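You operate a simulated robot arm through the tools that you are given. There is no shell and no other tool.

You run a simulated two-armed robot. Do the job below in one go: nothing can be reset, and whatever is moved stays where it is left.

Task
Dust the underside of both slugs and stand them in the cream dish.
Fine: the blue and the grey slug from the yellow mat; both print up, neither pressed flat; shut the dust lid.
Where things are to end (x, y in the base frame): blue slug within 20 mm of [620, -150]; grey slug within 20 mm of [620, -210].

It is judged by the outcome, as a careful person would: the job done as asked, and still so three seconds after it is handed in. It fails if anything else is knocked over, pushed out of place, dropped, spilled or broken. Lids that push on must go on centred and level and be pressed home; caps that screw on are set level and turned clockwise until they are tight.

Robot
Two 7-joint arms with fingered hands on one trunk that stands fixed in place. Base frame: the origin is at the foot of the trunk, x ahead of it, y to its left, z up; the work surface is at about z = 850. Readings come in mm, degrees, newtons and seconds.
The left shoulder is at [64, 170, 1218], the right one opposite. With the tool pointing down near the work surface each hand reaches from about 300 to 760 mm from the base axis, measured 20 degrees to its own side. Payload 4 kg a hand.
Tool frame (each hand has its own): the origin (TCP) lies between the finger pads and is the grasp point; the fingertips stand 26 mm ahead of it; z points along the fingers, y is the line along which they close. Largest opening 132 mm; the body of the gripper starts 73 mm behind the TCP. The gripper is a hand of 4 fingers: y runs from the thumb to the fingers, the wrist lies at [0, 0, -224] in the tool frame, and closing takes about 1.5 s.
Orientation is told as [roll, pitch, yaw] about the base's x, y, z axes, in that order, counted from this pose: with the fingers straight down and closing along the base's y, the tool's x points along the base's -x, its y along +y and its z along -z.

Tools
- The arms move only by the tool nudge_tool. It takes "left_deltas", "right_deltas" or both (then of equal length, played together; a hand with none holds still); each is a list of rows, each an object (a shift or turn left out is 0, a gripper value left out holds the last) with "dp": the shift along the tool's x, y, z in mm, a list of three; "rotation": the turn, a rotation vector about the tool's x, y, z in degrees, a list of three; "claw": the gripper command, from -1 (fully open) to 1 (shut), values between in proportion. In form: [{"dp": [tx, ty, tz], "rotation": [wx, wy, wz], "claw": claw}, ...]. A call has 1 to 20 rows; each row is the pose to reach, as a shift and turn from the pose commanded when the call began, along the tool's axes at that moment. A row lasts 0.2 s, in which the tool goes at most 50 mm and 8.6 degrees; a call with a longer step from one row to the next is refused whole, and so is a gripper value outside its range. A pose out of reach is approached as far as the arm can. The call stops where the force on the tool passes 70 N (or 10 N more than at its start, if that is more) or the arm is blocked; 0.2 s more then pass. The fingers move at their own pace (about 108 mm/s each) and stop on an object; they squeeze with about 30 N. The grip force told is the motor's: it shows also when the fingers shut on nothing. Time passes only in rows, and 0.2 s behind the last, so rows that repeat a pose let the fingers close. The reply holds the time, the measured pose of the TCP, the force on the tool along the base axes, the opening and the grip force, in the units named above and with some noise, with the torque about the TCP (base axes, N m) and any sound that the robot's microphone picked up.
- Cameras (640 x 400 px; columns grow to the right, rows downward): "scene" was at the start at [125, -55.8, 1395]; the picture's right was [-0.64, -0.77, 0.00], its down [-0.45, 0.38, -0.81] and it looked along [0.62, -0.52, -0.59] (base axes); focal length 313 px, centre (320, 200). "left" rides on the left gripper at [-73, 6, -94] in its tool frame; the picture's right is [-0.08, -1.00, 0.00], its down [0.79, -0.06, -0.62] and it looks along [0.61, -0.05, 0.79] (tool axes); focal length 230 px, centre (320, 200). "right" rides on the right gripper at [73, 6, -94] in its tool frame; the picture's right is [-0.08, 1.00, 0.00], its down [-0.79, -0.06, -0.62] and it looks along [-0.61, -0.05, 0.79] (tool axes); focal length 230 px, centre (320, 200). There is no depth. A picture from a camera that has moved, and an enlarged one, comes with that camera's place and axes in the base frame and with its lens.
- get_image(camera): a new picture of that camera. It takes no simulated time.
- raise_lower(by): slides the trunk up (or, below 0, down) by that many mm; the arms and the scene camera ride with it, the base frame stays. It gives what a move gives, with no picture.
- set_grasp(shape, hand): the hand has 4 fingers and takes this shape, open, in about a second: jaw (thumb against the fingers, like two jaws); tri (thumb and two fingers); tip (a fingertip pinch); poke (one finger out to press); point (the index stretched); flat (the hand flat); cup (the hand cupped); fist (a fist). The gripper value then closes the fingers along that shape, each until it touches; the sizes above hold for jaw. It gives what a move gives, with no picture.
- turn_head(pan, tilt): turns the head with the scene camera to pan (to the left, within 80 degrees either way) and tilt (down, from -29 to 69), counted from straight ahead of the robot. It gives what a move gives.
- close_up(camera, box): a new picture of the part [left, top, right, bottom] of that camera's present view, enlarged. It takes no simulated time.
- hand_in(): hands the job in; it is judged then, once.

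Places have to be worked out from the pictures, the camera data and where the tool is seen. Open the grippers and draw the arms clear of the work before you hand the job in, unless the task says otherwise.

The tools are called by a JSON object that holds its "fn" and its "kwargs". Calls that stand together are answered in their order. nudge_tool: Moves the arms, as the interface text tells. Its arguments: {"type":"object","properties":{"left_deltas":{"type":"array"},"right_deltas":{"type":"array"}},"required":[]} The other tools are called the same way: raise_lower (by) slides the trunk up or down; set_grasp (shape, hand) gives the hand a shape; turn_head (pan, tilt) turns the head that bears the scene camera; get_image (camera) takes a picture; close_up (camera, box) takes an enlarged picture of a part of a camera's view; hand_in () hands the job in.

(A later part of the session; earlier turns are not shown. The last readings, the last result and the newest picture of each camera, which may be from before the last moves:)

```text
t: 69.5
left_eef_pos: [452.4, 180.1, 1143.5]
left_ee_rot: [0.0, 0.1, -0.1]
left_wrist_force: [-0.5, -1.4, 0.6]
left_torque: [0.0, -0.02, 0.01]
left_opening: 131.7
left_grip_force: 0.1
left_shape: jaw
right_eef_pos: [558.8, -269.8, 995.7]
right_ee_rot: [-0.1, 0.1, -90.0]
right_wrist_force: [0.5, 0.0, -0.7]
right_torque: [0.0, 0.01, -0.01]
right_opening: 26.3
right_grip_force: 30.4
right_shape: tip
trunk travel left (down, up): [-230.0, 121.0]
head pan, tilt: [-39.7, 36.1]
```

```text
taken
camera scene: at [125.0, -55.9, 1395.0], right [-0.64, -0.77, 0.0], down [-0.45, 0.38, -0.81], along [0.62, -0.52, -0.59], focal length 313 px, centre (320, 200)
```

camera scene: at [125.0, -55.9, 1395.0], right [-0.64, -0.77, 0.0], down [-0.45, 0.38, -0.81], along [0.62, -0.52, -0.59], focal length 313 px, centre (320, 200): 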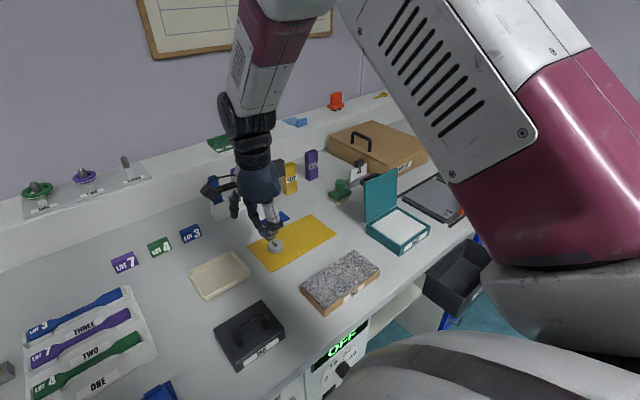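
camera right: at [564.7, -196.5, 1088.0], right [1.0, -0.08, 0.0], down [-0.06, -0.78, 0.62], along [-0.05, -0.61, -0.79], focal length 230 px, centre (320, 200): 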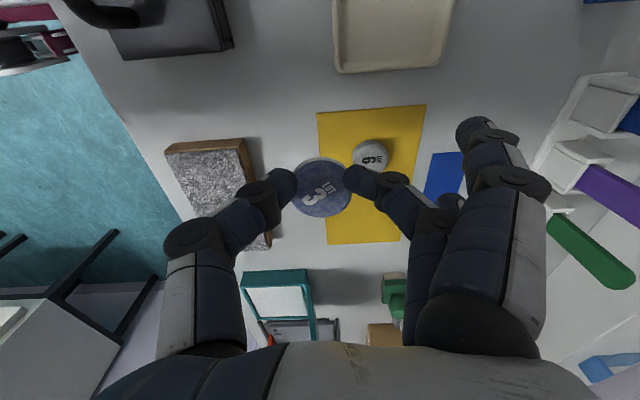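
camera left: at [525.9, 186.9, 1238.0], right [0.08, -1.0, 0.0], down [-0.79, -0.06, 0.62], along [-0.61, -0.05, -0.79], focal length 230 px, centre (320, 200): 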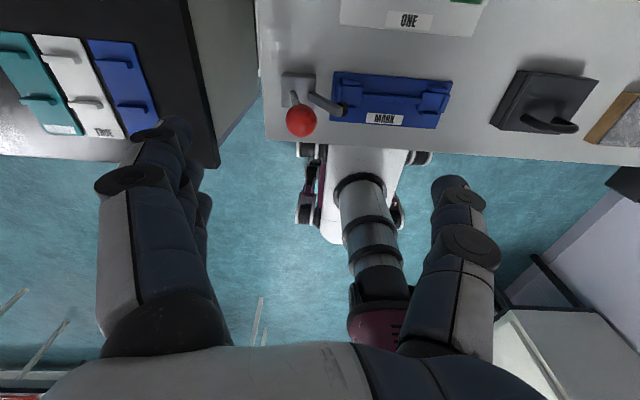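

I continue to above the blue target in the dish.

{"fn": "nudge_tool", "kwargs": {"right_deltas": [{"dp": [3, 1.5, 0]}, {"dp": [9, 4.5, 0]}, {"dp": [18, 9, 0]}, {"dp": [28, 14.5, 0]}, {"dp": [38, 20, 0]}, {"dp": [48, 25.5, 0]}, {"dp": [58, 31, 0]}, {"dp": [68, 36, 0]}, {"dp": [78, 41, 0]}, {"dp": [88, 46, 0]}, {"dp": [98, 51, 0]}, {"dp": [107, 56, 0]}, {"dp": [114, 59.5, 0]}, {"dp": [117, 61, 0]}, {"dp": [117, 61, 0]}]}}

{"fn": "get_image", "kwargs": {"camera": "right"}}

{"fn": "get_image", "kwargs": {"camera": "scene"}}

```text
t: 72.7
left_eef_pos: [452.8, 180.1, 1144.2]
left_ee_rot: [0.0, 0.0, 0.0]
left_wrist_force: [-0.3, 0.9, -0.3]
left_torque: [0.01, 0.01, -0.03]
left_opening: 131.8
left_grip_force: 0.1
left_shape: jaw
right_eef_pos: [620.9, -152.4, 995.4]
right_ee_rot: [0.0, 0.1, -89.9]
right_wrist_force: [0.1, -0.2, 0.0]
right_torque: [-0.02, 0.01, -0.01]
right_opening: 26.0
right_grip_force: 30.1
right_shape: tip
trunk travel left (down, up): [-230.0, 121.0]
head pan, tilt: [-39.7, 36.1]
```

```text
taken
camera right: at [626.4, -79.3, 1087.1], right [1.0, -0.08, 0.0], down [-0.06, -0.79, 0.62], along [-0.05, -0.61, -0.79], focal length 230 px, centre (320, 200)
```

right: 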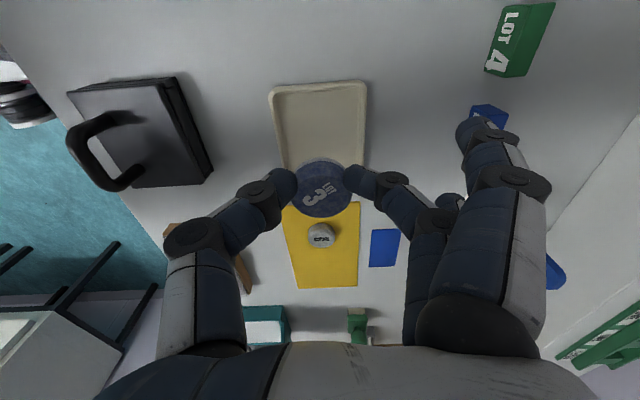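

```text
taken
camera scene: at [125.0, -55.8, 1395.0], right [-0.64, -0.77, 0.0], down [-0.45, 0.38, -0.81], along [0.62, -0.52, -0.59], focal length 313 px, centre (320, 200)
```

scene: 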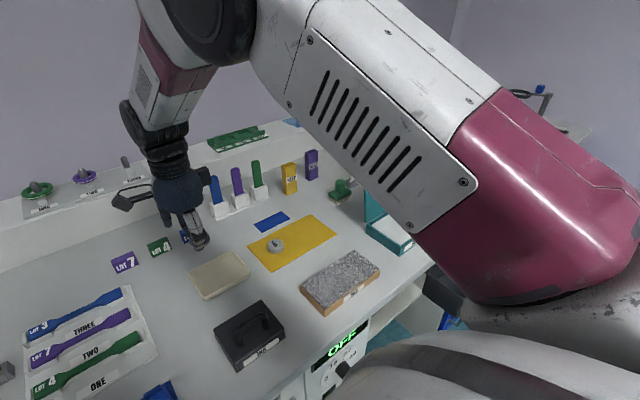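

The dish's near edge is at y≈-123, so a target of y≈-153 leaves margin. I descend slowly to just above the rim and check.

{"fn": "nudge_tool", "kwargs": {"right_deltas": [{"dp": [0, 0, 3]}, {"dp": [0, 0, 9]}, {"dp": [0, 0, 17]}, {"dp": [0, 0, 26]}, {"dp": [0, 0, 35]}, {"dp": [0, 0, 44]}, {"dp": [0, 0, 53]}, {"dp": [0, 0, 62]}, {"dp": [0, 0, 70]}, {"dp": [0, 0, 77]}, {"dp": [0, 0, 82]}, {"dp": [0, 0, 84]}, {"dp": [0, 0, 84]}]}}

{"fn": "get_image", "kwargs": {"camera": "right"}}

{"fn": "close_up", "kwargs": {"camera": "scene", "box": [140, 190, 270, 310]}}

```text
t: 75.5
left_eef_pos: [452.1, 179.6, 1143.8]
left_ee_rot: [0.0, 0.0, 0.0]
left_wrist_force: [0.2, -0.4, -0.1]
left_torque: [-0.03, 0.0, 0.0]
left_opening: 132.0
left_grip_force: 0.2
left_shape: jaw
right_eef_pos: [620.2, -153.0, 910.7]
right_ee_rot: [-0.1, 0.0, -89.9]
right_wrist_force: [-0.3, -0.7, -0.2]
right_torque: [-0.01, 0.0, 0.0]
right_opening: 25.6
right_grip_force: 30.4
right_shape: tip
trunk travel left (down, up): [-230.0, 121.0]
head pan, tilt: [-39.7, 36.1]
```

```text
taken
camera right: at [625.9, -79.9, 1003.3], right [1.0, -0.08, 0.0], down [-0.06, -0.78, 0.62], along [-0.05, -0.61, -0.79], focal length 230 px, centre (320, 200)
```

right: 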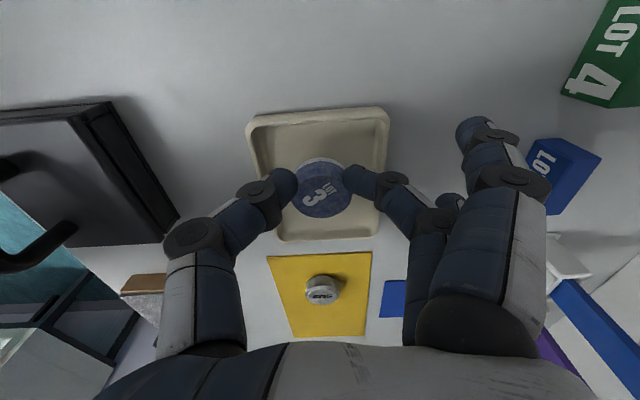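

```text
3.33 times, centred on (205, 250) of scene
camera zoom: at [125.0, -55.8, 1395.0], right [-0.64, -0.77, 0.0], down [-0.45, 0.38, -0.81], along [0.62, -0.52, -0.59], focal length 1044 px, centre (703, 33)
```

zoom: 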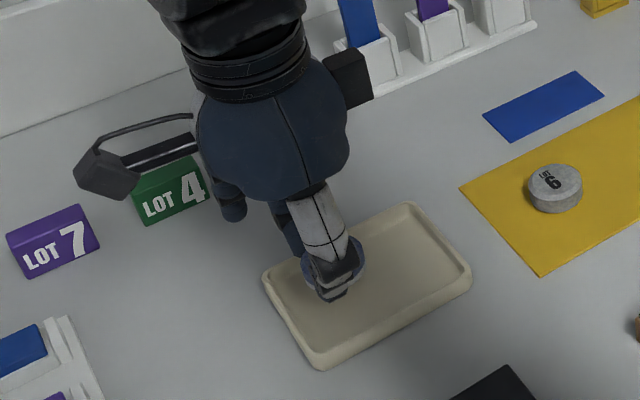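

The opening is creeping slightly (25.6 mm), so I should set it down promptly. I take one zoomed check of the position first.

{"fn": "close_up", "kwargs": {"camera": "right", "box": [230, 90, 410, 250]}}

```text
2.50 times, centred on (320, 170) of right
camera zoom: at [625.9, -79.9, 1003.3], right [1.0, -0.08, 0.0], down [-0.06, -0.78, 0.62], along [-0.05, -0.61, -0.79], focal length 575 px, centre (320, 275)
```

zoom: 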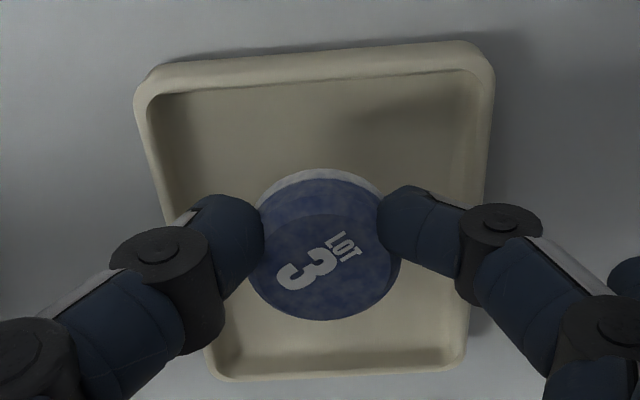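

The slug has slid about 3 mm toward -y in the grip, so I shift +3 mm in y and lower toward the dish floor.

{"fn": "nudge_tool", "kwargs": {"right_deltas": [{"dp": [2, 0, 3]}, {"dp": [3, 0, 7]}, {"dp": [3, 0, 11]}, {"dp": [3, 0, 15]}, {"dp": [3, 0, 18]}, {"dp": [3, 0, 18]}]}}

{"fn": "close_up", "kwargs": {"camera": "right", "box": [230, 90, 410, 250]}}

{"fn": "close_up", "kwargs": {"camera": "scene", "box": [180, 230, 270, 310]}}

```text
t: 76.9
left_eef_pos: [452.8, 180.1, 1145.1]
left_ee_rot: [0.0, 0.0, 0.0]
left_wrist_force: [-1.0, 1.0, -0.9]
left_torque: [-0.03, 0.02, 0.03]
left_opening: 132.0
left_grip_force: 0.1
left_shape: jaw
right_eef_pos: [618.9, -151.2, 891.2]
right_ee_rot: [0.0, 0.0, -90.1]
right_wrist_force: [0.2, 0.3, -0.2]
right_torque: [0.01, 0.01, 0.02]
right_opening: 25.8
right_grip_force: 30.2
right_shape: tip
trunk travel left (down, up): [-230.0, 121.0]
head pan, tilt: [-39.7, 36.1]
```

```text
2.50 times, centred on (320, 170) of right
camera zoom: at [625.9, -77.4, 984.6], right [1.0, -0.08, 0.0], down [-0.06, -0.79, 0.62], along [-0.05, -0.61, -0.79], focal length 575 px, centre (320, 275)
```

zoom: 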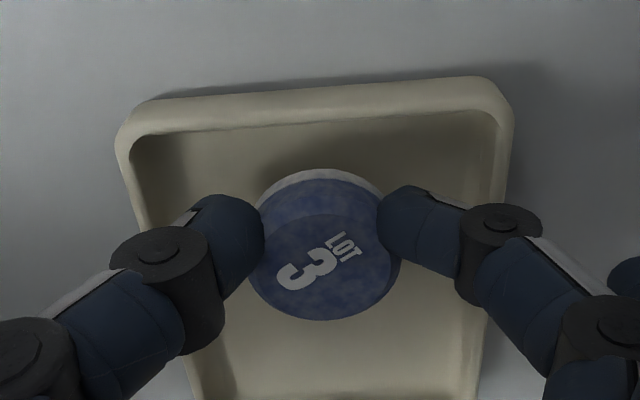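

```text
5.00 times, centred on (225, 270) of scene
camera zoom: at [124.9, -55.8, 1395.0], right [-0.64, -0.77, 0.0], down [-0.45, 0.38, -0.81], along [0.62, -0.52, -0.59], focal length 1566 px, centre (795, -150)
```

zoom: 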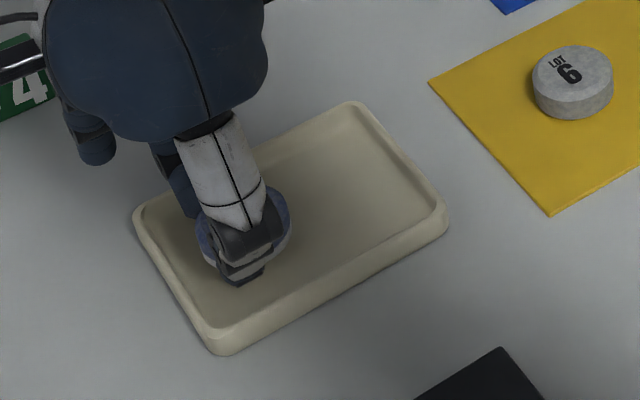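

No contact yet at TCP z≈891.5. I step down 1 mm at a time.

{"fn": "nudge_tool", "kwargs": {"right_deltas": [{"dp": [0, 0, 1]}, {"dp": [0, 0, 2]}, {"dp": [0, 0, 2]}]}}

{"fn": "nudge_tool", "kwargs": {"right_deltas": [{"dp": [0, 0, 1]}, {"dp": [0, 0, 1]}]}}

```text
t: 77.7
left_eef_pos: [453.3, 179.1, 1144.1]
left_ee_rot: [0.0, 0.0, -0.1]
left_wrist_force: [-0.4, -0.7, -0.1]
left_torque: [0.01, 0.02, -0.01]
left_opening: 131.7
left_grip_force: 0.0
left_shape: jaw
right_eef_pos: [620.0, -150.9, 890.7]
right_ee_rot: [-0.1, 0.0, -90.0]
right_wrist_force: [0.3, -0.8, -0.7]
right_torque: [-0.01, 0.02, 0.03]
right_opening: 25.5
right_grip_force: 30.7
right_shape: tip
trunk travel left (down, up): [-230.0, 121.0]
head pan, tilt: [-39.7, 36.1]
```

```text
t: 78.3
left_eef_pos: [453.1, 180.4, 1144.6]
left_ee_rot: [0.0, 0.0, 0.0]
left_wrist_force: [-0.4, -0.5, -0.4]
left_torque: [0.01, 0.01, -0.02]
left_opening: 131.9
left_grip_force: 0.0
left_shape: jaw
right_eef_pos: [619.8, -150.5, 888.8]
right_ee_rot: [0.0, 0.0, -90.0]
right_wrist_force: [-0.2, 0.3, -1.6]
right_torque: [-0.01, -0.02, 0.0]
right_opening: 25.7
right_grip_force: 29.8
right_shape: tip
trunk travel left (down, up): [-230.0, 121.0]
head pan, tilt: [-39.7, 36.1]
```

Still no contact, so I keep stepping.

{"fn": "nudge_tool", "kwargs": {"right_deltas": [{"dp": [0, 0, 1]}, {"dp": [0, 0, 1]}]}}

{"fn": "nudge_tool", "kwargs": {"right_deltas": [{"dp": [0, 0, 1]}, {"dp": [0, 0, 1]}]}}

```text
t: 78.9
left_eef_pos: [453.7, 179.8, 1143.5]
left_ee_rot: [0.0, 0.0, 0.0]
left_wrist_force: [0.5, -0.4, 0.5]
left_torque: [0.01, 0.0, -0.02]
left_opening: 131.9
left_grip_force: 0.1
left_shape: jaw
right_eef_pos: [619.9, -150.5, 887.9]
right_ee_rot: [0.0, 0.0, -89.9]
right_wrist_force: [-0.3, -0.2, 0.6]
right_torque: [0.01, 0.02, 0.01]
right_opening: 25.7
right_grip_force: 30.2
right_shape: tip
trunk travel left (down, up): [-230.0, 121.0]
head pan, tilt: [-39.7, 36.1]
```

```text
t: 79.5
left_eef_pos: [452.4, 179.8, 1143.4]
left_ee_rot: [-0.1, 0.1, 0.0]
left_wrist_force: [0.1, -0.8, 0.3]
left_torque: [-0.03, 0.0, -0.01]
left_opening: 131.8
left_grip_force: 0.0
left_shape: jaw
right_eef_pos: [620.9, -149.6, 885.6]
right_ee_rot: [-0.1, 0.1, -89.9]
right_wrist_force: [-0.4, 0.1, -0.8]
right_torque: [0.01, 0.02, 0.01]
right_opening: 25.7
right_grip_force: 30.0
right_shape: tip
trunk travel left (down, up): [-230.0, 121.0]
head pan, tilt: [-39.7, 36.1]
```

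Still free. I continue down in 1 mm steps.

{"fn": "nudge_tool", "kwargs": {"right_deltas": [{"dp": [0, 0, 1]}, {"dp": [0, 0, 1]}]}}

{"fn": "close_up", "kwargs": {"camera": "right", "box": [230, 90, 410, 250]}}

{"fn": "close_up", "kwargs": {"camera": "scene", "box": [190, 240, 250, 310]}}

```text
t: 80.1
left_eef_pos: [451.8, 181.3, 1143.4]
left_ee_rot: [0.0, 0.0, 0.0]
left_wrist_force: [0.3, -0.5, -0.3]
left_torque: [-0.02, 0.01, 0.04]
left_opening: 131.8
left_grip_force: 0.0
left_shape: jaw
right_eef_pos: [620.1, -151.1, 886.1]
right_ee_rot: [0.0, 0.0, -90.0]
right_wrist_force: [0.3, 0.6, 0.9]
right_torque: [-0.03, 0.0, 0.04]
right_opening: 25.9
right_grip_force: 29.8
right_shape: tip
trunk travel left (down, up): [-230.0, 121.0]
head pan, tilt: [-39.7, 36.1]
```

```text
2.50 times, centred on (320, 170) of right
camera zoom: at [625.8, -77.1, 979.4], right [1.0, -0.08, 0.0], down [-0.06, -0.79, 0.62], along [-0.05, -0.61, -0.79], focal length 575 px, centre (320, 275)
```

zoom: 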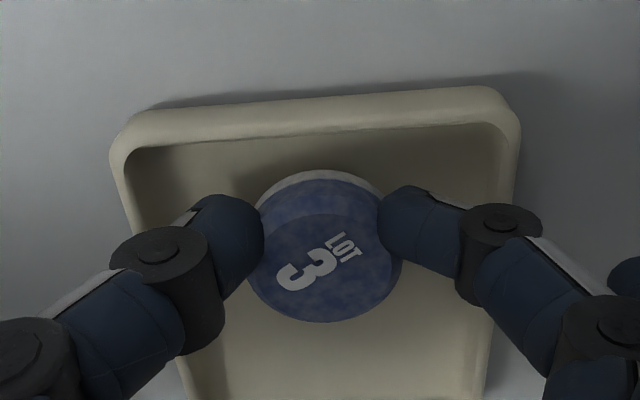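

```text
5.71 times, centred on (220, 275) of scene
camera zoom: at [124.8, -55.8, 1395.1], right [-0.64, -0.77, 0.0], down [-0.45, 0.38, -0.81], along [0.62, -0.52, -0.59], focal length 1790 px, centre (891, -229)
```

zoom: 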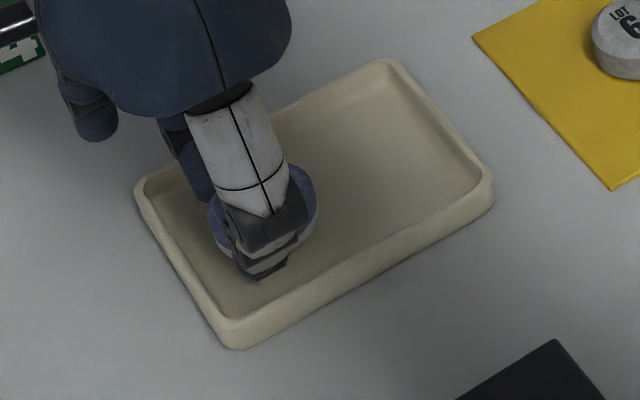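

It looks nearly down. A few more small steps.

{"fn": "nudge_tool", "kwargs": {"right_deltas": [{"dp": [0, 0, 0.8]}, {"dp": [0, 0, 0.8]}]}}

{"fn": "nudge_tool", "kwargs": {"right_deltas": [{"dp": [0, 0, 0.8]}, {"dp": [0, 0, 0.8]}]}}

```text
t: 80.7
left_eef_pos: [451.6, 180.1, 1144.1]
left_ee_rot: [0.0, 0.0, -0.1]
left_wrist_force: [0.1, 0.0, 0.9]
left_torque: [0.0, 0.01, 0.01]
left_opening: 132.0
left_grip_force: 0.1
left_shape: jaw
right_eef_pos: [619.9, -150.5, 886.3]
right_ee_rot: [0.0, -0.1, -90.0]
right_wrist_force: [0.0, 0.9, 3.6]
right_torque: [-0.03, -0.1, 0.03]
right_opening: 25.4
right_grip_force: 29.9
right_shape: tip
trunk travel left (down, up): [-230.0, 121.0]
head pan, tilt: [-39.7, 36.1]
```

```text
t: 81.3
left_eef_pos: [452.9, 180.5, 1144.1]
left_ee_rot: [0.0, -0.1, 0.0]
left_wrist_force: [-0.7, 0.2, -0.9]
left_torque: [0.03, -0.01, -0.03]
left_opening: 132.1
left_grip_force: 0.0
left_shape: jaw
right_eef_pos: [619.6, -149.8, 885.3]
right_ee_rot: [0.0, 0.0, -90.0]
right_wrist_force: [-0.3, 1.0, 5.0]
right_torque: [-0.03, -0.04, 0.02]
right_opening: 25.8
right_grip_force: 30.1
right_shape: tip
trunk travel left (down, up): [-230.0, 121.0]
head pan, tilt: [-39.7, 36.1]
```

Contact at about 5 N. I release by opening slightly and watch the slug.

{"fn": "nudge_tool", "kwargs": {"right_deltas": [{"dp": [0, 0, -0.5], "claw": 0.56}, {"dp": [0, 0, -0.5], "claw": 0.5}, {"dp": [0, 0, -0.5], "claw": 0.45}, {"dp": [0, 0, -0.5], "claw": 0.42}, {"dp": [0, 0, -0.5], "claw": 0.42}, {"dp": [0, 0, -0.5], "claw": 0.42}]}}

{"fn": "close_up", "kwargs": {"camera": "right", "box": [230, 90, 410, 250]}}

{"fn": "close_up", "kwargs": {"camera": "scene", "box": [190, 240, 250, 310]}}

```text
t: 82.7
left_eef_pos: [452.9, 179.8, 1142.8]
left_ee_rot: [0.0, 0.0, 0.0]
left_wrist_force: [0.1, 0.0, 0.8]
left_torque: [0.03, 0.02, -0.02]
left_opening: 132.1
left_grip_force: 0.0
left_shape: jaw
right_eef_pos: [620.2, -150.2, 886.0]
right_ee_rot: [-0.1, -0.1, -90.0]
right_wrist_force: [0.4, 0.1, -1.2]
right_torque: [-0.01, -0.01, 0.03]
right_opening: 37.8
right_grip_force: 0.1
right_shape: tip
trunk travel left (down, up): [-230.0, 121.0]
head pan, tilt: [-39.7, 36.1]
```

```text
2.50 times, centred on (320, 170) of right
camera zoom: at [625.6, -76.8, 978.2], right [1.0, -0.08, 0.0], down [-0.06, -0.79, 0.62], along [-0.05, -0.61, -0.79], focal length 575 px, centre (320, 275)
```

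zoom: 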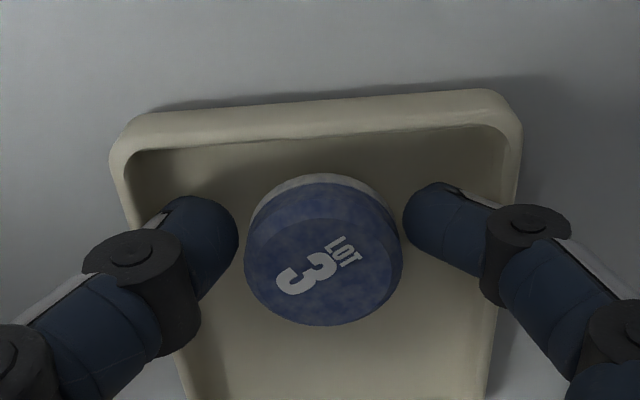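

```text
5.71 times, centred on (220, 275) of scene
camera zoom: at [125.0, -55.8, 1395.0], right [-0.64, -0.77, 0.0], down [-0.45, 0.38, -0.81], along [0.62, -0.52, -0.59], focal length 1790 px, centre (891, -229)
```

zoom: 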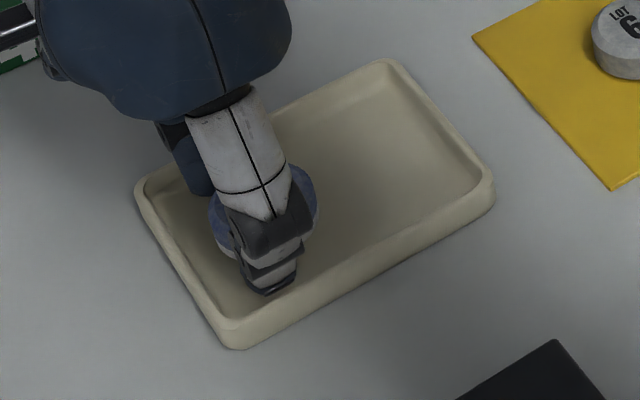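

The blue slug stands in the dish near [620, -153]. I raise the hand straight up and verify.

{"fn": "nudge_tool", "kwargs": {"right_deltas": [{"dp": [0, 0, -5]}, {"dp": [0, 0, -12]}, {"dp": [0, 0, -22]}, {"dp": [0, 0, -35]}, {"dp": [0, 0, -50]}, {"dp": [0, 0, -65]}, {"dp": [0, 0, -80]}, {"dp": [0, 0, -95]}, {"dp": [0, 0, -95]}]}}

{"fn": "close_up", "kwargs": {"camera": "right", "box": [230, 60, 410, 220]}}

{"fn": "close_up", "kwargs": {"camera": "scene", "box": [180, 200, 300, 310]}}

```text
t: 84.7
left_eef_pos: [453.1, 178.7, 1143.1]
left_ee_rot: [0.0, 0.0, 0.0]
left_wrist_force: [0.0, 0.2, 0.6]
left_torque: [-0.02, -0.01, -0.01]
left_opening: 132.0
left_grip_force: 0.1
left_shape: jaw
right_eef_pos: [619.2, -150.6, 979.9]
right_ee_rot: [-0.1, -0.1, -90.0]
right_wrist_force: [-0.1, 0.1, 0.9]
right_torque: [-0.02, 0.01, -0.01]
right_opening: 38.0
right_grip_force: 0.1
right_shape: tip
trunk travel left (down, up): [-230.0, 121.0]
head pan, tilt: [-39.7, 36.1]
```

```text
2.50 times, centred on (320, 140) of right
camera zoom: at [625.6, -76.8, 1072.3], right [1.0, -0.08, 0.0], down [-0.06, -0.79, 0.62], along [-0.05, -0.61, -0.79], focal length 575 px, centre (320, 350)
```

zoom: 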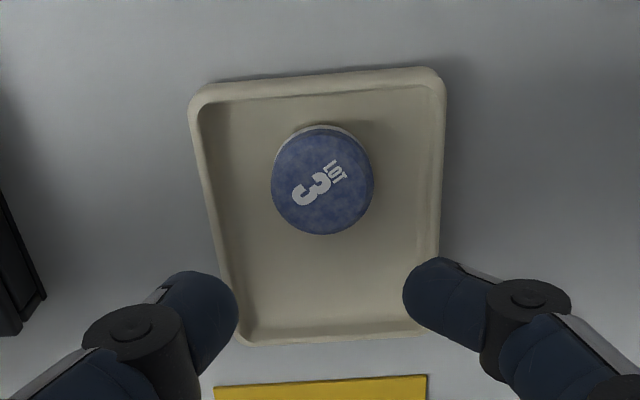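

```text
3.64 times, centred on (240, 255) of scene
camera zoom: at [125.2, -55.8, 1395.0], right [-0.64, -0.77, 0.0], down [-0.45, 0.38, -0.81], along [0.62, -0.52, -0.59], focal length 1139 px, centre (611, 0)
```

zoom: 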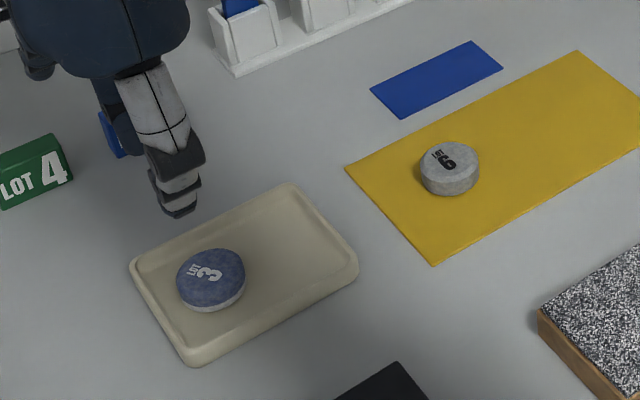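

Blue is placed well: print up, whole, with a dusted base. Now I move over the grey slug at about [608, -322].

{"fn": "nudge_tool", "kwargs": {"right_deltas": [{"dp": [-15, -1, 0], "claw": 0.15}, {"dp": [-35, -2, 0]}, {"dp": [-60, -4, 0]}, {"dp": [-85, -6, 0]}, {"dp": [-110, -8, 0]}, {"dp": [-135, -10, 0]}, {"dp": [-158, -11, 0]}, {"dp": [-170, -11, 0]}, {"dp": [-170, -11, 20]}, {"dp": [-170, -11, 40]}, {"dp": [-170, -11, 55]}, {"dp": [-170, -11, 55]}]}}

{"fn": "close_up", "kwargs": {"camera": "right", "box": [230, 90, 410, 230]}}

```text
t: 87.3
left_eef_pos: [452.9, 180.2, 1143.5]
left_ee_rot: [0.0, 0.1, 0.0]
left_wrist_force: [-0.2, 0.1, -0.4]
left_torque: [0.02, 0.01, 0.0]
left_opening: 131.7
left_grip_force: 0.0
left_shape: jaw
right_eef_pos: [608.9, -318.8, 926.3]
right_ee_rot: [0.1, 0.1, -90.0]
right_wrist_force: [0.8, 0.0, -0.8]
right_torque: [0.01, 0.0, -0.01]
right_opening: 55.4
right_grip_force: 0.0
right_shape: tip
trunk travel left (down, up): [-230.0, 121.0]
head pan, tilt: [-39.7, 36.1]
```

```text
2.86 times, centred on (320, 160) of right
camera zoom: at [614.0, -246.0, 1019.0], right [1.0, -0.08, 0.0], down [-0.06, -0.79, 0.62], along [-0.05, -0.61, -0.79], focal length 657 px, centre (320, 314)
```

zoom: 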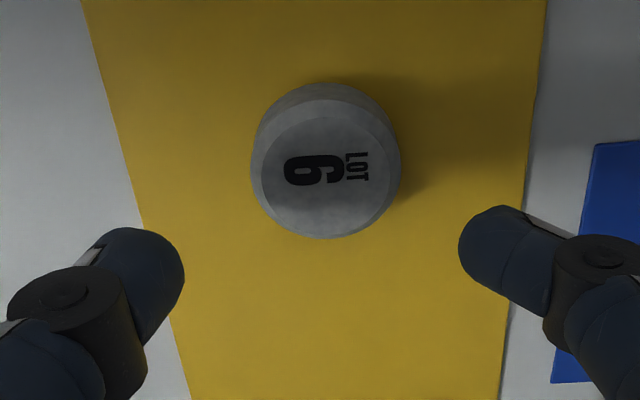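

Grey is at about [609, -317]. I shift slightly and descend to the lower grasp height (TCP z≈883).

{"fn": "nudge_tool", "kwargs": {"right_deltas": [{"dp": [1.2, 0.6, 8], "claw": 0.2}, {"dp": [1.2, 0.6, 16]}, {"dp": [1.2, 0.6, 24]}, {"dp": [1.2, 0.6, 32]}, {"dp": [1.2, 0.6, 38]}, {"dp": [1.2, 0.6, 42]}, {"dp": [1.2, 0.6, 42]}]}}

{"fn": "close_up", "kwargs": {"camera": "right", "box": [230, 100, 410, 230]}}

{"fn": "close_up", "kwargs": {"camera": "scene", "box": [240, 190, 330, 260]}}

```text
t: 88.9
left_eef_pos: [453.1, 180.7, 1144.2]
left_ee_rot: [-0.1, 0.0, 0.0]
left_wrist_force: [0.0, -0.4, -0.4]
left_torque: [0.01, 0.0, 0.0]
left_opening: 131.5
left_grip_force: 0.0
left_shape: jaw
right_eef_pos: [611.2, -318.4, 884.2]
right_ee_rot: [0.0, 0.0, -90.1]
right_wrist_force: [0.1, 0.8, 0.6]
right_torque: [-0.03, 0.01, 0.0]
right_opening: 53.2
right_grip_force: 0.1
right_shape: tip
trunk travel left (down, up): [-230.0, 121.0]
head pan, tilt: [-39.7, 36.1]
```

```text
3.08 times, centred on (320, 165) of right
camera zoom: at [615.2, -245.6, 977.3], right [1.0, -0.08, 0.0], down [-0.06, -0.79, 0.62], along [-0.05, -0.61, -0.79], focal length 708 px, centre (320, 308)
```

zoom: 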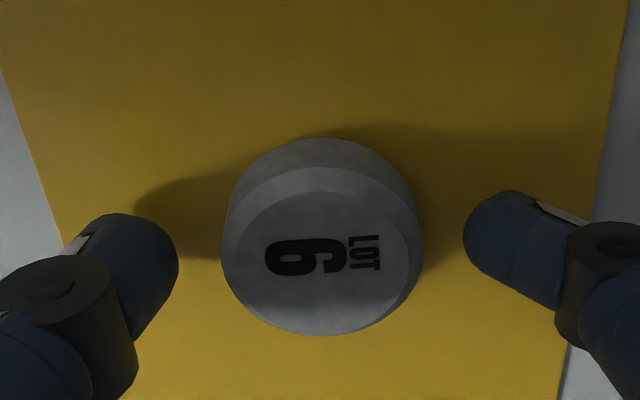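

```text
5.71 times, centred on (285, 225) of scene
camera zoom: at [125.0, -55.8, 1395.0], right [-0.64, -0.77, 0.0], down [-0.45, 0.38, -0.81], along [0.62, -0.52, -0.59], focal length 1790 px, centre (520, 57)
```

zoom: 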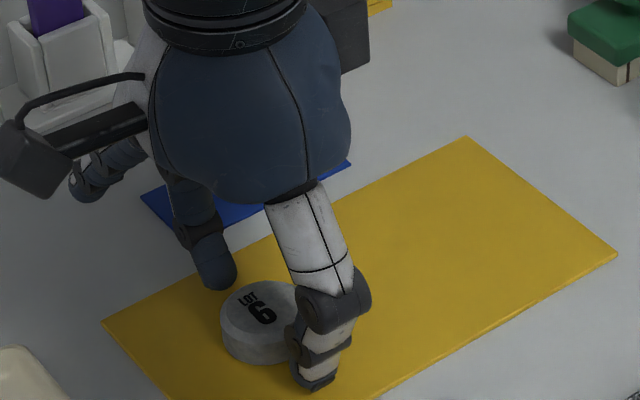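

The hand is about 1 mm too far in -y, judging from the last grasp. I correct that and start closing.

{"fn": "nudge_tool", "kwargs": {"right_deltas": [{"dp": [1, 0, 0], "claw": 0.3}, {"dp": [1, 0, 0], "claw": 0.4}, {"dp": [1, 0, 0], "claw": 0.48}, {"dp": [1, 0, 0], "claw": 0.54}, {"dp": [1, 0, 0], "claw": 0.56}, {"dp": [1, 0, 0], "claw": 0.56}]}}

{"fn": "close_up", "kwargs": {"camera": "right", "box": [230, 100, 410, 230]}}

```text
t: 90.3
left_eef_pos: [453.7, 179.4, 1142.8]
left_ee_rot: [0.1, 0.1, 0.1]
left_wrist_force: [0.2, 0.1, 1.1]
left_torque: [-0.03, 0.01, 0.0]
left_opening: 131.8
left_grip_force: 0.1
left_shape: jaw
right_eef_pos: [608.9, -318.1, 883.6]
right_ee_rot: [0.1, 0.0, -90.1]
right_wrist_force: [-0.6, 0.0, 0.5]
right_torque: [-0.04, 0.0, -0.02]
right_opening: 30.8
right_grip_force: 0.0
right_shape: tip
trunk travel left (down, up): [-230.0, 121.0]
head pan, tilt: [-39.7, 36.1]
```

```text
3.08 times, centred on (320, 165) of right
camera zoom: at [615.0, -244.9, 977.2], right [1.0, -0.08, 0.0], down [-0.06, -0.78, 0.62], along [-0.05, -0.61, -0.79], focal length 708 px, centre (320, 308)
```

zoom: 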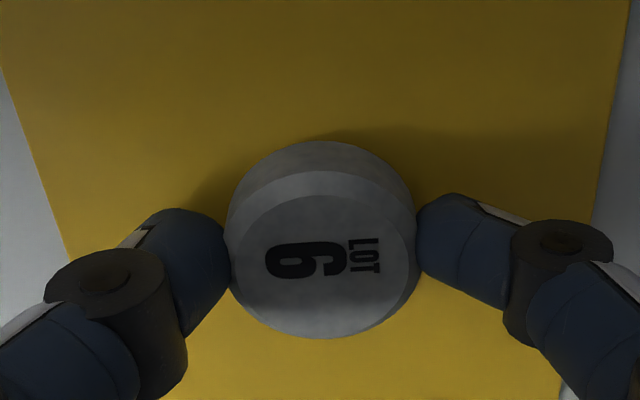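

The tips meet the slug at about mid-height and across its widest part. I close until the grip force shows.

{"fn": "nudge_tool", "kwargs": {"right_deltas": [{"claw": 0.59}, {"claw": 0.62}, {"claw": 0.65}, {"claw": 0.66}, {"claw": 0.66}, {"claw": 0.66}]}}

{"fn": "close_up", "kwargs": {"camera": "right", "box": [230, 100, 410, 230]}}

```text
t: 91.7
left_eef_pos: [452.3, 180.4, 1142.9]
left_ee_rot: [0.0, 0.0, 0.1]
left_wrist_force: [1.1, 1.0, 0.1]
left_torque: [-0.03, -0.03, 0.02]
left_opening: 132.0
left_grip_force: 0.1
left_shape: jaw
right_eef_pos: [609.7, -318.3, 884.4]
right_ee_rot: [0.0, 0.0, -90.1]
right_wrist_force: [0.2, -0.1, 0.2]
right_torque: [0.0, 0.02, 0.01]
right_opening: 28.3
right_grip_force: 29.9
right_shape: tip
trunk travel left (down, up): [-230.0, 121.0]
head pan, tilt: [-39.7, 36.1]
```

```text
3.08 times, centred on (320, 165) of right
camera zoom: at [615.0, -245.0, 977.1], right [1.0, -0.08, 0.0], down [-0.06, -0.78, 0.62], along [-0.05, -0.61, -0.79], focal length 708 px, centre (320, 308)
```

zoom: 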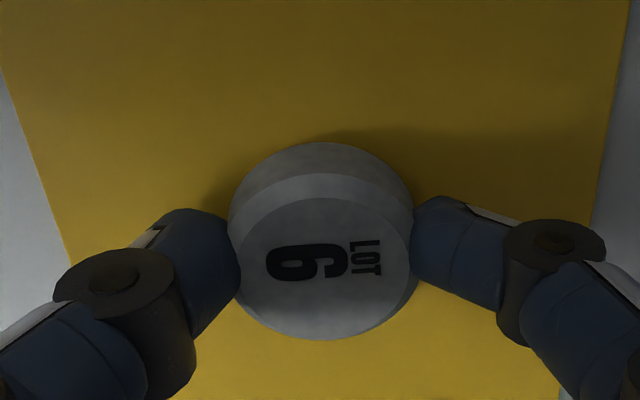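

Firm at 28.3 mm, better centred than before. I lift slowly.

{"fn": "nudge_tool", "kwargs": {"right_deltas": [{"dp": [0, 0, -2]}, {"dp": [0, 0, -6]}, {"dp": [0, 0, -13]}, {"dp": [0, 0, -22]}, {"dp": [0, 0, -31]}, {"dp": [0, 0, -40]}, {"dp": [0, 0, -49]}, {"dp": [0, 0, -58]}, {"dp": [0, 0, -67]}, {"dp": [0, 0, -76]}, {"dp": [0, 0, -85]}, {"dp": [0, 0, -94]}, {"dp": [0, 0, -102]}, {"dp": [0, 0, -108]}, {"dp": [0, 0, -111]}, {"dp": [0, 0, -111]}]}}

{"fn": "close_up", "kwargs": {"camera": "right", "box": [230, 100, 410, 230]}}

```text
t: 95.1
left_eef_pos: [453.6, 179.7, 1144.6]
left_ee_rot: [0.0, 0.0, 0.1]
left_wrist_force: [0.9, -1.3, -0.5]
left_torque: [-0.01, -0.01, 0.01]
left_opening: 131.8
left_grip_force: 0.0
left_shape: jaw
right_eef_pos: [611.3, -316.7, 994.1]
right_ee_rot: [0.1, -0.1, -89.9]
right_wrist_force: [-0.6, -0.1, 0.3]
right_torque: [-0.02, -0.03, 0.0]
right_opening: 28.6
right_grip_force: 29.7
right_shape: tip
trunk travel left (down, up): [-230.0, 121.0]
head pan, tilt: [-39.7, 36.1]
```

```text
3.08 times, centred on (320, 165) of right
camera zoom: at [616.6, -244.3, 1086.9], right [1.0, -0.08, 0.0], down [-0.06, -0.78, 0.62], along [-0.05, -0.61, -0.79], focal length 708 px, centre (320, 308)
```

zoom: 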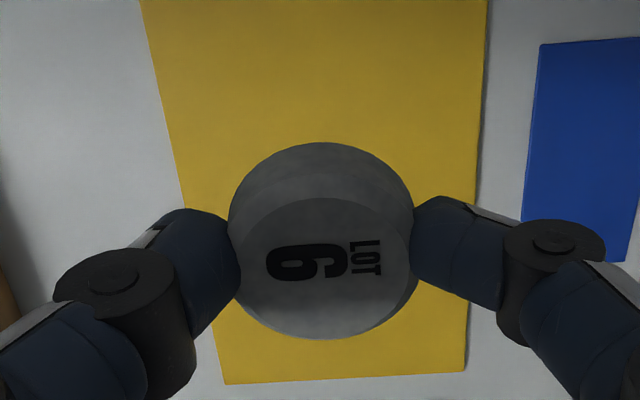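

Stable. I carry it to x≈452, y≈-440 while turning back to yaw 0.

{"fn": "nudge_tool", "kwargs": {"right_deltas": [{"dp": [-2, -2, 0], "rotation": [0, 0, -2]}, {"dp": [-6, -7, 0], "rotation": [0, 0, -6]}, {"dp": [-11, -15, 0], "rotation": [0, 0, -11]}, {"dp": [-18, -24, 0], "rotation": [0, 0, -16]}, {"dp": [-25, -33, 0], "rotation": [0, 0, -21]}, {"dp": [-32, -42, 0], "rotation": [0, 0, -26]}, {"dp": [-39, -51, 0], "rotation": [0, 0, -31]}, {"dp": [-46, -60, 0], "rotation": [0, 0, -36]}, {"dp": [-53, -69, 0], "rotation": [0, 0, -41]}, {"dp": [-60, -78, 0], "rotation": [0, 0, -46]}, {"dp": [-67, -87, 0], "rotation": [0, 0, -51]}, {"dp": [-74, -96, 0], "rotation": [0, 0, -56]}, {"dp": [-82, -106, 0], "rotation": [0, 0, -62]}, {"dp": [-90, -116, 0], "rotation": [0, 0, -68]}, {"dp": [-98, -126, 0], "rotation": [0, 0, -74]}, {"dp": [-106, -137, 0], "rotation": [0, 0, -80]}, {"dp": [-114, -148, 0], "rotation": [0, 0, -86]}, {"dp": [-120, -156, 0], "rotation": [0, 0, -89]}, {"dp": [-122, -158, 0], "rotation": [0, 0, -90]}, {"dp": [-122, -158, 0], "rotation": [0, 0, -90]}]}}

{"fn": "get_image", "kwargs": {"camera": "right"}}

```text
t: 99.3
left_eef_pos: [453.3, 179.9, 1142.7]
left_ee_rot: [0.0, 0.1, 0.0]
left_wrist_force: [0.1, 0.4, -0.2]
left_torque: [0.0, -0.04, -0.01]
left_opening: 131.9
left_grip_force: 0.1
left_shape: jaw
right_eef_pos: [451.8, -439.3, 992.3]
right_ee_rot: [0.0, 0.1, 0.0]
right_wrist_force: [0.8, 0.8, -0.3]
right_torque: [0.03, 0.0, 0.0]
right_opening: 28.1
right_grip_force: 30.3
right_shape: tip
trunk travel left (down, up): [-230.0, 121.0]
head pan, tilt: [-39.7, 36.1]
```

```text
taken
camera right: at [378.9, -434.3, 1086.3], right [0.08, 1.0, 0.0], down [0.78, -0.06, 0.62], along [0.61, -0.05, -0.79], focal length 230 px, centre (320, 200)
```

right: 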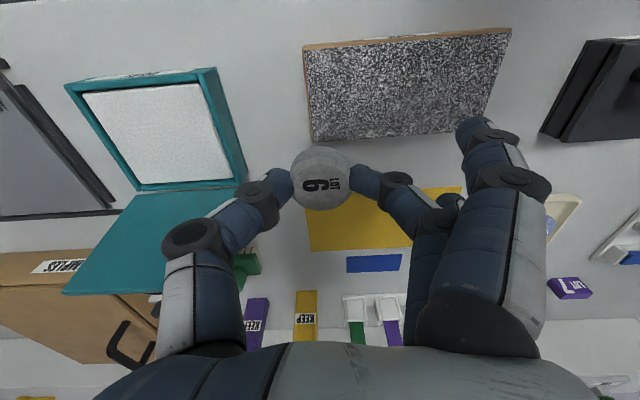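

Stable. I move over the dust pad.

{"fn": "nudge_tool", "kwargs": {"right_deltas": [{"dp": [0, -3, 0]}, {"dp": [0, -9, 0]}, {"dp": [0, -18, 0]}, {"dp": [0, -28, 0]}, {"dp": [0, -38, 0]}, {"dp": [0, -48, 0]}, {"dp": [0, -58, 0]}, {"dp": [0, -68, 0]}, {"dp": [0, -78, 0]}, {"dp": [0, -88, 0]}, {"dp": [0, -98, 0]}, {"dp": [0, -108, 0]}, {"dp": [0, -118, 0]}, {"dp": [0, -128, 0]}, {"dp": [0, -138, 0]}, {"dp": [0, -147, 0]}, {"dp": [0, -152, 0]}, {"dp": [0, -153, 0]}, {"dp": [0, -153, 0]}]}}

{"fn": "nudge_tool", "kwargs": {"right_deltas": [{"dp": [0, 0, 3]}, {"dp": [0, 0, 8]}, {"dp": [0, 0, 15]}, {"dp": [0, 0, 23]}, {"dp": [0, 0, 31]}, {"dp": [0, 0, 39]}, {"dp": [0, 0, 47]}, {"dp": [0, 0, 55]}, {"dp": [0, 0, 63]}, {"dp": [0, 0, 70]}, {"dp": [0, 0, 75]}, {"dp": [0, 0, 77]}, {"dp": [0, 0, 77]}]}}

{"fn": "close_up", "kwargs": {"camera": "right", "box": [210, 60, 430, 240]}}

```text
t: 103.3
left_eef_pos: [453.1, 180.8, 1143.9]
left_ee_rot: [0.0, 0.0, 0.0]
left_wrist_force: [0.0, 0.0, 0.6]
left_torque: [0.04, 0.0, 0.04]
left_opening: 131.9
left_grip_force: 0.2
left_shape: jaw
right_eef_pos: [452.6, -593.0, 994.0]
right_ee_rot: [0.0, -0.1, 0.0]
right_wrist_force: [-0.5, 1.3, 0.2]
right_torque: [0.01, -0.03, 0.02]
right_opening: 28.5
right_grip_force: 29.9
right_shape: tip
trunk travel left (down, up): [-230.0, 121.0]
head pan, tilt: [-39.7, 36.1]
```

```text
t: 106.1
left_eef_pos: [451.8, 179.9, 1142.5]
left_ee_rot: [0.0, 0.0, 0.1]
left_wrist_force: [0.9, -0.4, 0.1]
left_torque: [0.02, 0.01, 0.01]
left_opening: 132.0
left_grip_force: 0.0
left_shape: jaw
right_eef_pos: [451.7, -591.6, 918.2]
right_ee_rot: [0.0, 0.0, 0.0]
right_wrist_force: [-0.4, -0.1, -0.2]
right_torque: [-0.02, -0.01, -0.01]
right_opening: 28.6
right_grip_force: 30.2
right_shape: tip
trunk travel left (down, up): [-230.0, 121.0]
head pan, tilt: [-39.7, 36.1]
```

```text
2.22 times, centred on (320, 150) of right
camera zoom: at [378.8, -586.8, 1010.0], right [0.08, 1.0, 0.0], down [0.78, -0.06, 0.62], along [0.61, -0.05, -0.79], focal length 511 px, centre (320, 311)
```

zoom: 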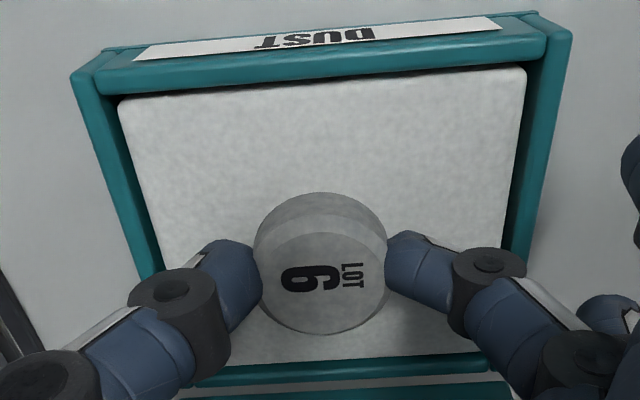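

Over the pad and stable. I step down toward contact (expected at TCP z≈908–909).

{"fn": "nudge_tool", "kwargs": {"right_deltas": [{"dp": [0, 0, 2]}, {"dp": [0, 0, 4]}, {"dp": [0, 0, 5]}, {"dp": [0, 0, 5]}]}}

{"fn": "nudge_tool", "kwargs": {"right_deltas": [{"dp": [0, 0, 1]}, {"dp": [0, 0, 1]}]}}

{"fn": "nudge_tool", "kwargs": {"right_deltas": [{"dp": [0, 0, 0.8]}, {"dp": [0, 0, 0.8]}]}}

```text
t: 107.1
left_eef_pos: [452.8, 180.8, 1144.0]
left_ee_rot: [0.1, 0.0, 0.0]
left_wrist_force: [0.1, -0.2, -0.4]
left_torque: [0.01, 0.03, 0.03]
left_opening: 132.1
left_grip_force: 0.1
left_shape: jaw
right_eef_pos: [452.0, -592.2, 912.2]
right_ee_rot: [0.0, 0.0, 0.0]
right_wrist_force: [0.0, 0.4, -0.1]
right_torque: [-0.01, 0.0, 0.01]
right_opening: 28.3
right_grip_force: 30.1
right_shape: tip
trunk travel left (down, up): [-230.0, 121.0]
head pan, tilt: [-39.7, 36.1]
```

```text
t: 107.7
left_eef_pos: [453.0, 179.3, 1144.5]
left_ee_rot: [0.0, 0.0, 0.0]
left_wrist_force: [0.5, 0.6, -1.1]
left_torque: [0.01, 0.0, 0.03]
left_opening: 131.8
left_grip_force: 0.1
left_shape: jaw
right_eef_pos: [452.4, -592.2, 910.9]
right_ee_rot: [0.0, 0.0, 0.0]
right_wrist_force: [-0.4, 0.4, -0.5]
right_torque: [-0.02, 0.03, 0.0]
right_opening: 28.6
right_grip_force: 29.9
right_shape: tip
trunk travel left (down, up): [-230.0, 121.0]
head pan, tilt: [-39.7, 36.1]
```

```text
t: 108.3
left_eef_pos: [453.6, 179.0, 1143.7]
left_ee_rot: [0.0, 0.1, 0.0]
left_wrist_force: [0.4, -0.3, 0.6]
left_torque: [0.0, 0.0, 0.01]
left_opening: 132.0
left_grip_force: 0.1
left_shape: jaw
right_eef_pos: [451.3, -592.7, 908.5]
right_ee_rot: [0.0, 0.0, 0.1]
right_wrist_force: [0.5, -0.5, -0.8]
right_torque: [-0.01, 0.03, -0.01]
right_opening: 28.6
right_grip_force: 29.8
right_shape: tip
trunk travel left (down, up): [-230.0, 121.0]
head pan, tilt: [-39.7, 36.1]
```

No contact yet, so I take two more small steps.

{"fn": "nudge_tool", "kwargs": {"right_deltas": [{"dp": [0, 0, 0.8]}, {"dp": [0, 0, 0.8]}]}}

{"fn": "nudge_tool", "kwargs": {"right_deltas": [{"dp": [0, 0, 0.8]}, {"dp": [0, 0, 0.8]}]}}

```text
t: 108.9
left_eef_pos: [453.3, 180.4, 1142.6]
left_ee_rot: [0.0, 0.0, 0.2]
left_wrist_force: [-0.4, 0.9, -0.1]
left_torque: [-0.01, -0.01, 0.02]
left_opening: 132.2
left_grip_force: 0.0
left_shape: jaw
right_eef_pos: [452.5, -593.5, 910.0]
right_ee_rot: [-0.1, 0.1, 0.1]
right_wrist_force: [0.1, 0.0, -0.4]
right_torque: [0.01, -0.02, 0.01]
right_opening: 28.5
right_grip_force: 29.7
right_shape: tip
trunk travel left (down, up): [-230.0, 121.0]
head pan, tilt: [-39.7, 36.1]
```

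```text
t: 109.5
left_eef_pos: [452.4, 180.4, 1144.4]
left_ee_rot: [0.0, 0.0, 0.0]
left_wrist_force: [-1.0, 0.5, -0.1]
left_torque: [0.03, 0.0, -0.01]
left_opening: 131.9
left_grip_force: 0.1
left_shape: jaw
right_eef_pos: [453.3, -593.0, 909.8]
right_ee_rot: [0.0, 0.0, 0.0]
right_wrist_force: [-0.2, 0.0, 0.4]
right_torque: [0.02, 0.0, 0.0]
right_opening: 28.4
right_grip_force: 29.9
right_shape: tip
trunk travel left (down, up): [-230.0, 121.0]
head pan, tilt: [-39.7, 36.1]
```

Still about zero force, so I keep stepping.

{"fn": "nudge_tool", "kwargs": {"right_deltas": [{"dp": [0, 0, 0.8]}, {"dp": [0, 0, 0.8]}]}}

{"fn": "nudge_tool", "kwargs": {"right_deltas": [{"dp": [0, 0, 0.8]}, {"dp": [0, 0, 0.8]}]}}

```text
t: 110.1
left_eef_pos: [452.8, 180.2, 1144.9]
left_ee_rot: [-0.1, 0.0, 0.0]
left_wrist_force: [-0.9, -0.7, 0.3]
left_torque: [-0.03, 0.0, 0.02]
left_opening: 131.9
left_grip_force: 0.0
left_shape: jaw
right_eef_pos: [452.9, -592.8, 907.9]
right_ee_rot: [0.0, 0.1, 0.0]
right_wrist_force: [-0.7, -0.5, 3.3]
right_torque: [0.01, 0.05, -0.01]
right_opening: 28.5
right_grip_force: 30.3
right_shape: tip
trunk travel left (down, up): [-230.0, 121.0]
head pan, tilt: [-39.7, 36.1]
```

```text
t: 110.7
left_eef_pos: [452.5, 181.1, 1145.0]
left_ee_rot: [-0.1, 0.0, 0.0]
left_wrist_force: [0.2, 0.9, -0.4]
left_torque: [-0.02, -0.02, -0.02]
left_opening: 131.6
left_grip_force: 0.2
left_shape: jaw
right_eef_pos: [453.1, -594.0, 906.1]
right_ee_rot: [0.0, -0.1, 0.0]
right_wrist_force: [0.4, -2.1, 6.7]
right_torque: [0.02, -0.01, 0.02]
right_opening: 28.8
right_grip_force: 29.9
right_shape: tip
trunk travel left (down, up): [-230.0, 121.0]
head pan, tilt: [-39.7, 36.1]
```

Contact at about 6.7 N, like the first time. I dwell a moment and check for the dust ring.

{"fn": "nudge_tool", "kwargs": {"right_deltas": [{"dp": [0, 0, 0]}, {"dp": [0, 0, 0]}]}}

{"fn": "close_up", "kwargs": {"camera": "right", "box": [230, 80, 410, 230]}}

```text
t: 111.3
left_eef_pos: [453.4, 180.9, 1144.5]
left_ee_rot: [0.0, 0.0, 0.0]
left_wrist_force: [0.5, -0.2, 0.2]
left_torque: [0.02, -0.03, -0.02]
left_opening: 132.1
left_grip_force: 0.0
left_shape: jaw
right_eef_pos: [451.7, -593.7, 908.0]
right_ee_rot: [0.1, 0.0, 0.0]
right_wrist_force: [0.6, -2.2, 7.2]
right_torque: [-0.01, -0.01, -0.01]
right_opening: 28.5
right_grip_force: 29.8
right_shape: tip
trunk travel left (down, up): [-230.0, 121.0]
head pan, tilt: [-39.7, 36.1]
```

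```text
2.67 times, centred on (320, 155) of right
camera zoom: at [379.1, -586.9, 1000.2], right [0.08, 1.0, 0.0], down [0.78, -0.06, 0.62], along [0.62, -0.05, -0.79], focal length 614 px, centre (320, 320)
```

zoom: 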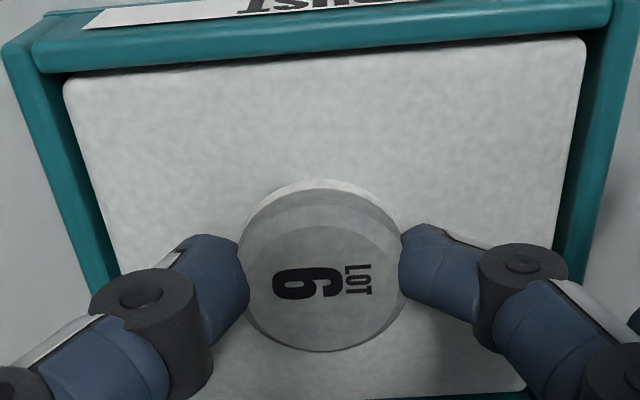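

The dust ring shows on the grey slug's base. I lift slowly off the pad.

{"fn": "nudge_tool", "kwargs": {"right_deltas": [{"dp": [0, 0, -1]}, {"dp": [0, 0, -3]}, {"dp": [0, 0, -8]}, {"dp": [0, 0, -16]}, {"dp": [0, 0, -25]}, {"dp": [0, 0, -34]}, {"dp": [0, 0, -43]}, {"dp": [0, 0, -52]}, {"dp": [0, 0, -61]}, {"dp": [0, 0, -70]}, {"dp": [0, 0, -78]}, {"dp": [0, 0, -85]}, {"dp": [0, 0, -88]}, {"dp": [0, 0, -88]}]}}

{"fn": "nudge_tool", "kwargs": {"right_deltas": [{"dp": [0, 3, 0]}, {"dp": [0, 9, 0]}, {"dp": [0, 18, 0]}, {"dp": [0, 29, 0]}, {"dp": [0, 40, 0]}, {"dp": [0, 51, 0]}, {"dp": [0, 62, 0]}, {"dp": [0, 73, 0]}, {"dp": [0, 84, 0]}, {"dp": [0, 95, 0]}, {"dp": [0, 106, 0]}, {"dp": [0, 117, 0]}, {"dp": [0, 128, 0]}, {"dp": [0, 139, 0]}, {"dp": [0, 150, 0]}, {"dp": [0, 160, 0]}, {"dp": [0, 168, 0]}, {"dp": [0, 172, 0]}, {"dp": [0, 173, 0]}, {"dp": [0, 173, 0]}]}}

{"fn": "get_image", "kwargs": {"camera": "right"}}

```text
t: 114.3
left_eef_pos: [453.0, 180.1, 1143.6]
left_ee_rot: [0.0, 0.0, 0.0]
left_wrist_force: [-0.4, 0.6, -0.2]
left_torque: [-0.04, -0.03, -0.01]
left_opening: 131.8
left_grip_force: 0.0
left_shape: jaw
right_eef_pos: [452.1, -592.8, 994.7]
right_ee_rot: [0.1, -0.1, 0.0]
right_wrist_force: [-0.2, 0.5, -1.0]
right_torque: [-0.01, -0.03, -0.02]
right_opening: 28.4
right_grip_force: 30.1
right_shape: tip
trunk travel left (down, up): [-230.0, 121.0]
head pan, tilt: [-39.7, 36.1]
```

```text
t: 118.5
left_eef_pos: [452.7, 181.0, 1142.8]
left_ee_rot: [0.0, -0.1, 0.1]
left_wrist_force: [0.3, -0.4, -0.9]
left_torque: [0.01, -0.01, 0.0]
left_opening: 132.1
left_grip_force: 0.1
left_shape: jaw
right_eef_pos: [450.2, -420.4, 995.2]
right_ee_rot: [0.0, 0.0, 0.0]
right_wrist_force: [0.1, -0.8, -0.3]
right_torque: [0.0, -0.03, -0.01]
right_opening: 28.7
right_grip_force: 29.8
right_shape: tip
trunk travel left (down, up): [-230.0, 121.0]
head pan, tilt: [-39.7, 36.1]
```

```text
taken
camera right: at [378.6, -414.2, 1088.4], right [0.08, 1.0, 0.0], down [0.79, -0.06, 0.62], along [0.61, -0.05, -0.79], focal length 230 px, centre (320, 200)
```

right: 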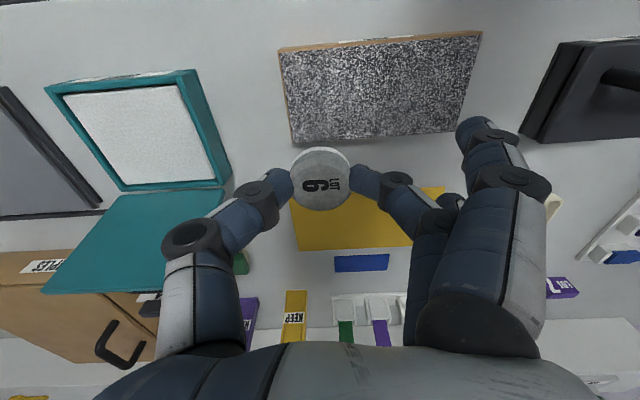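

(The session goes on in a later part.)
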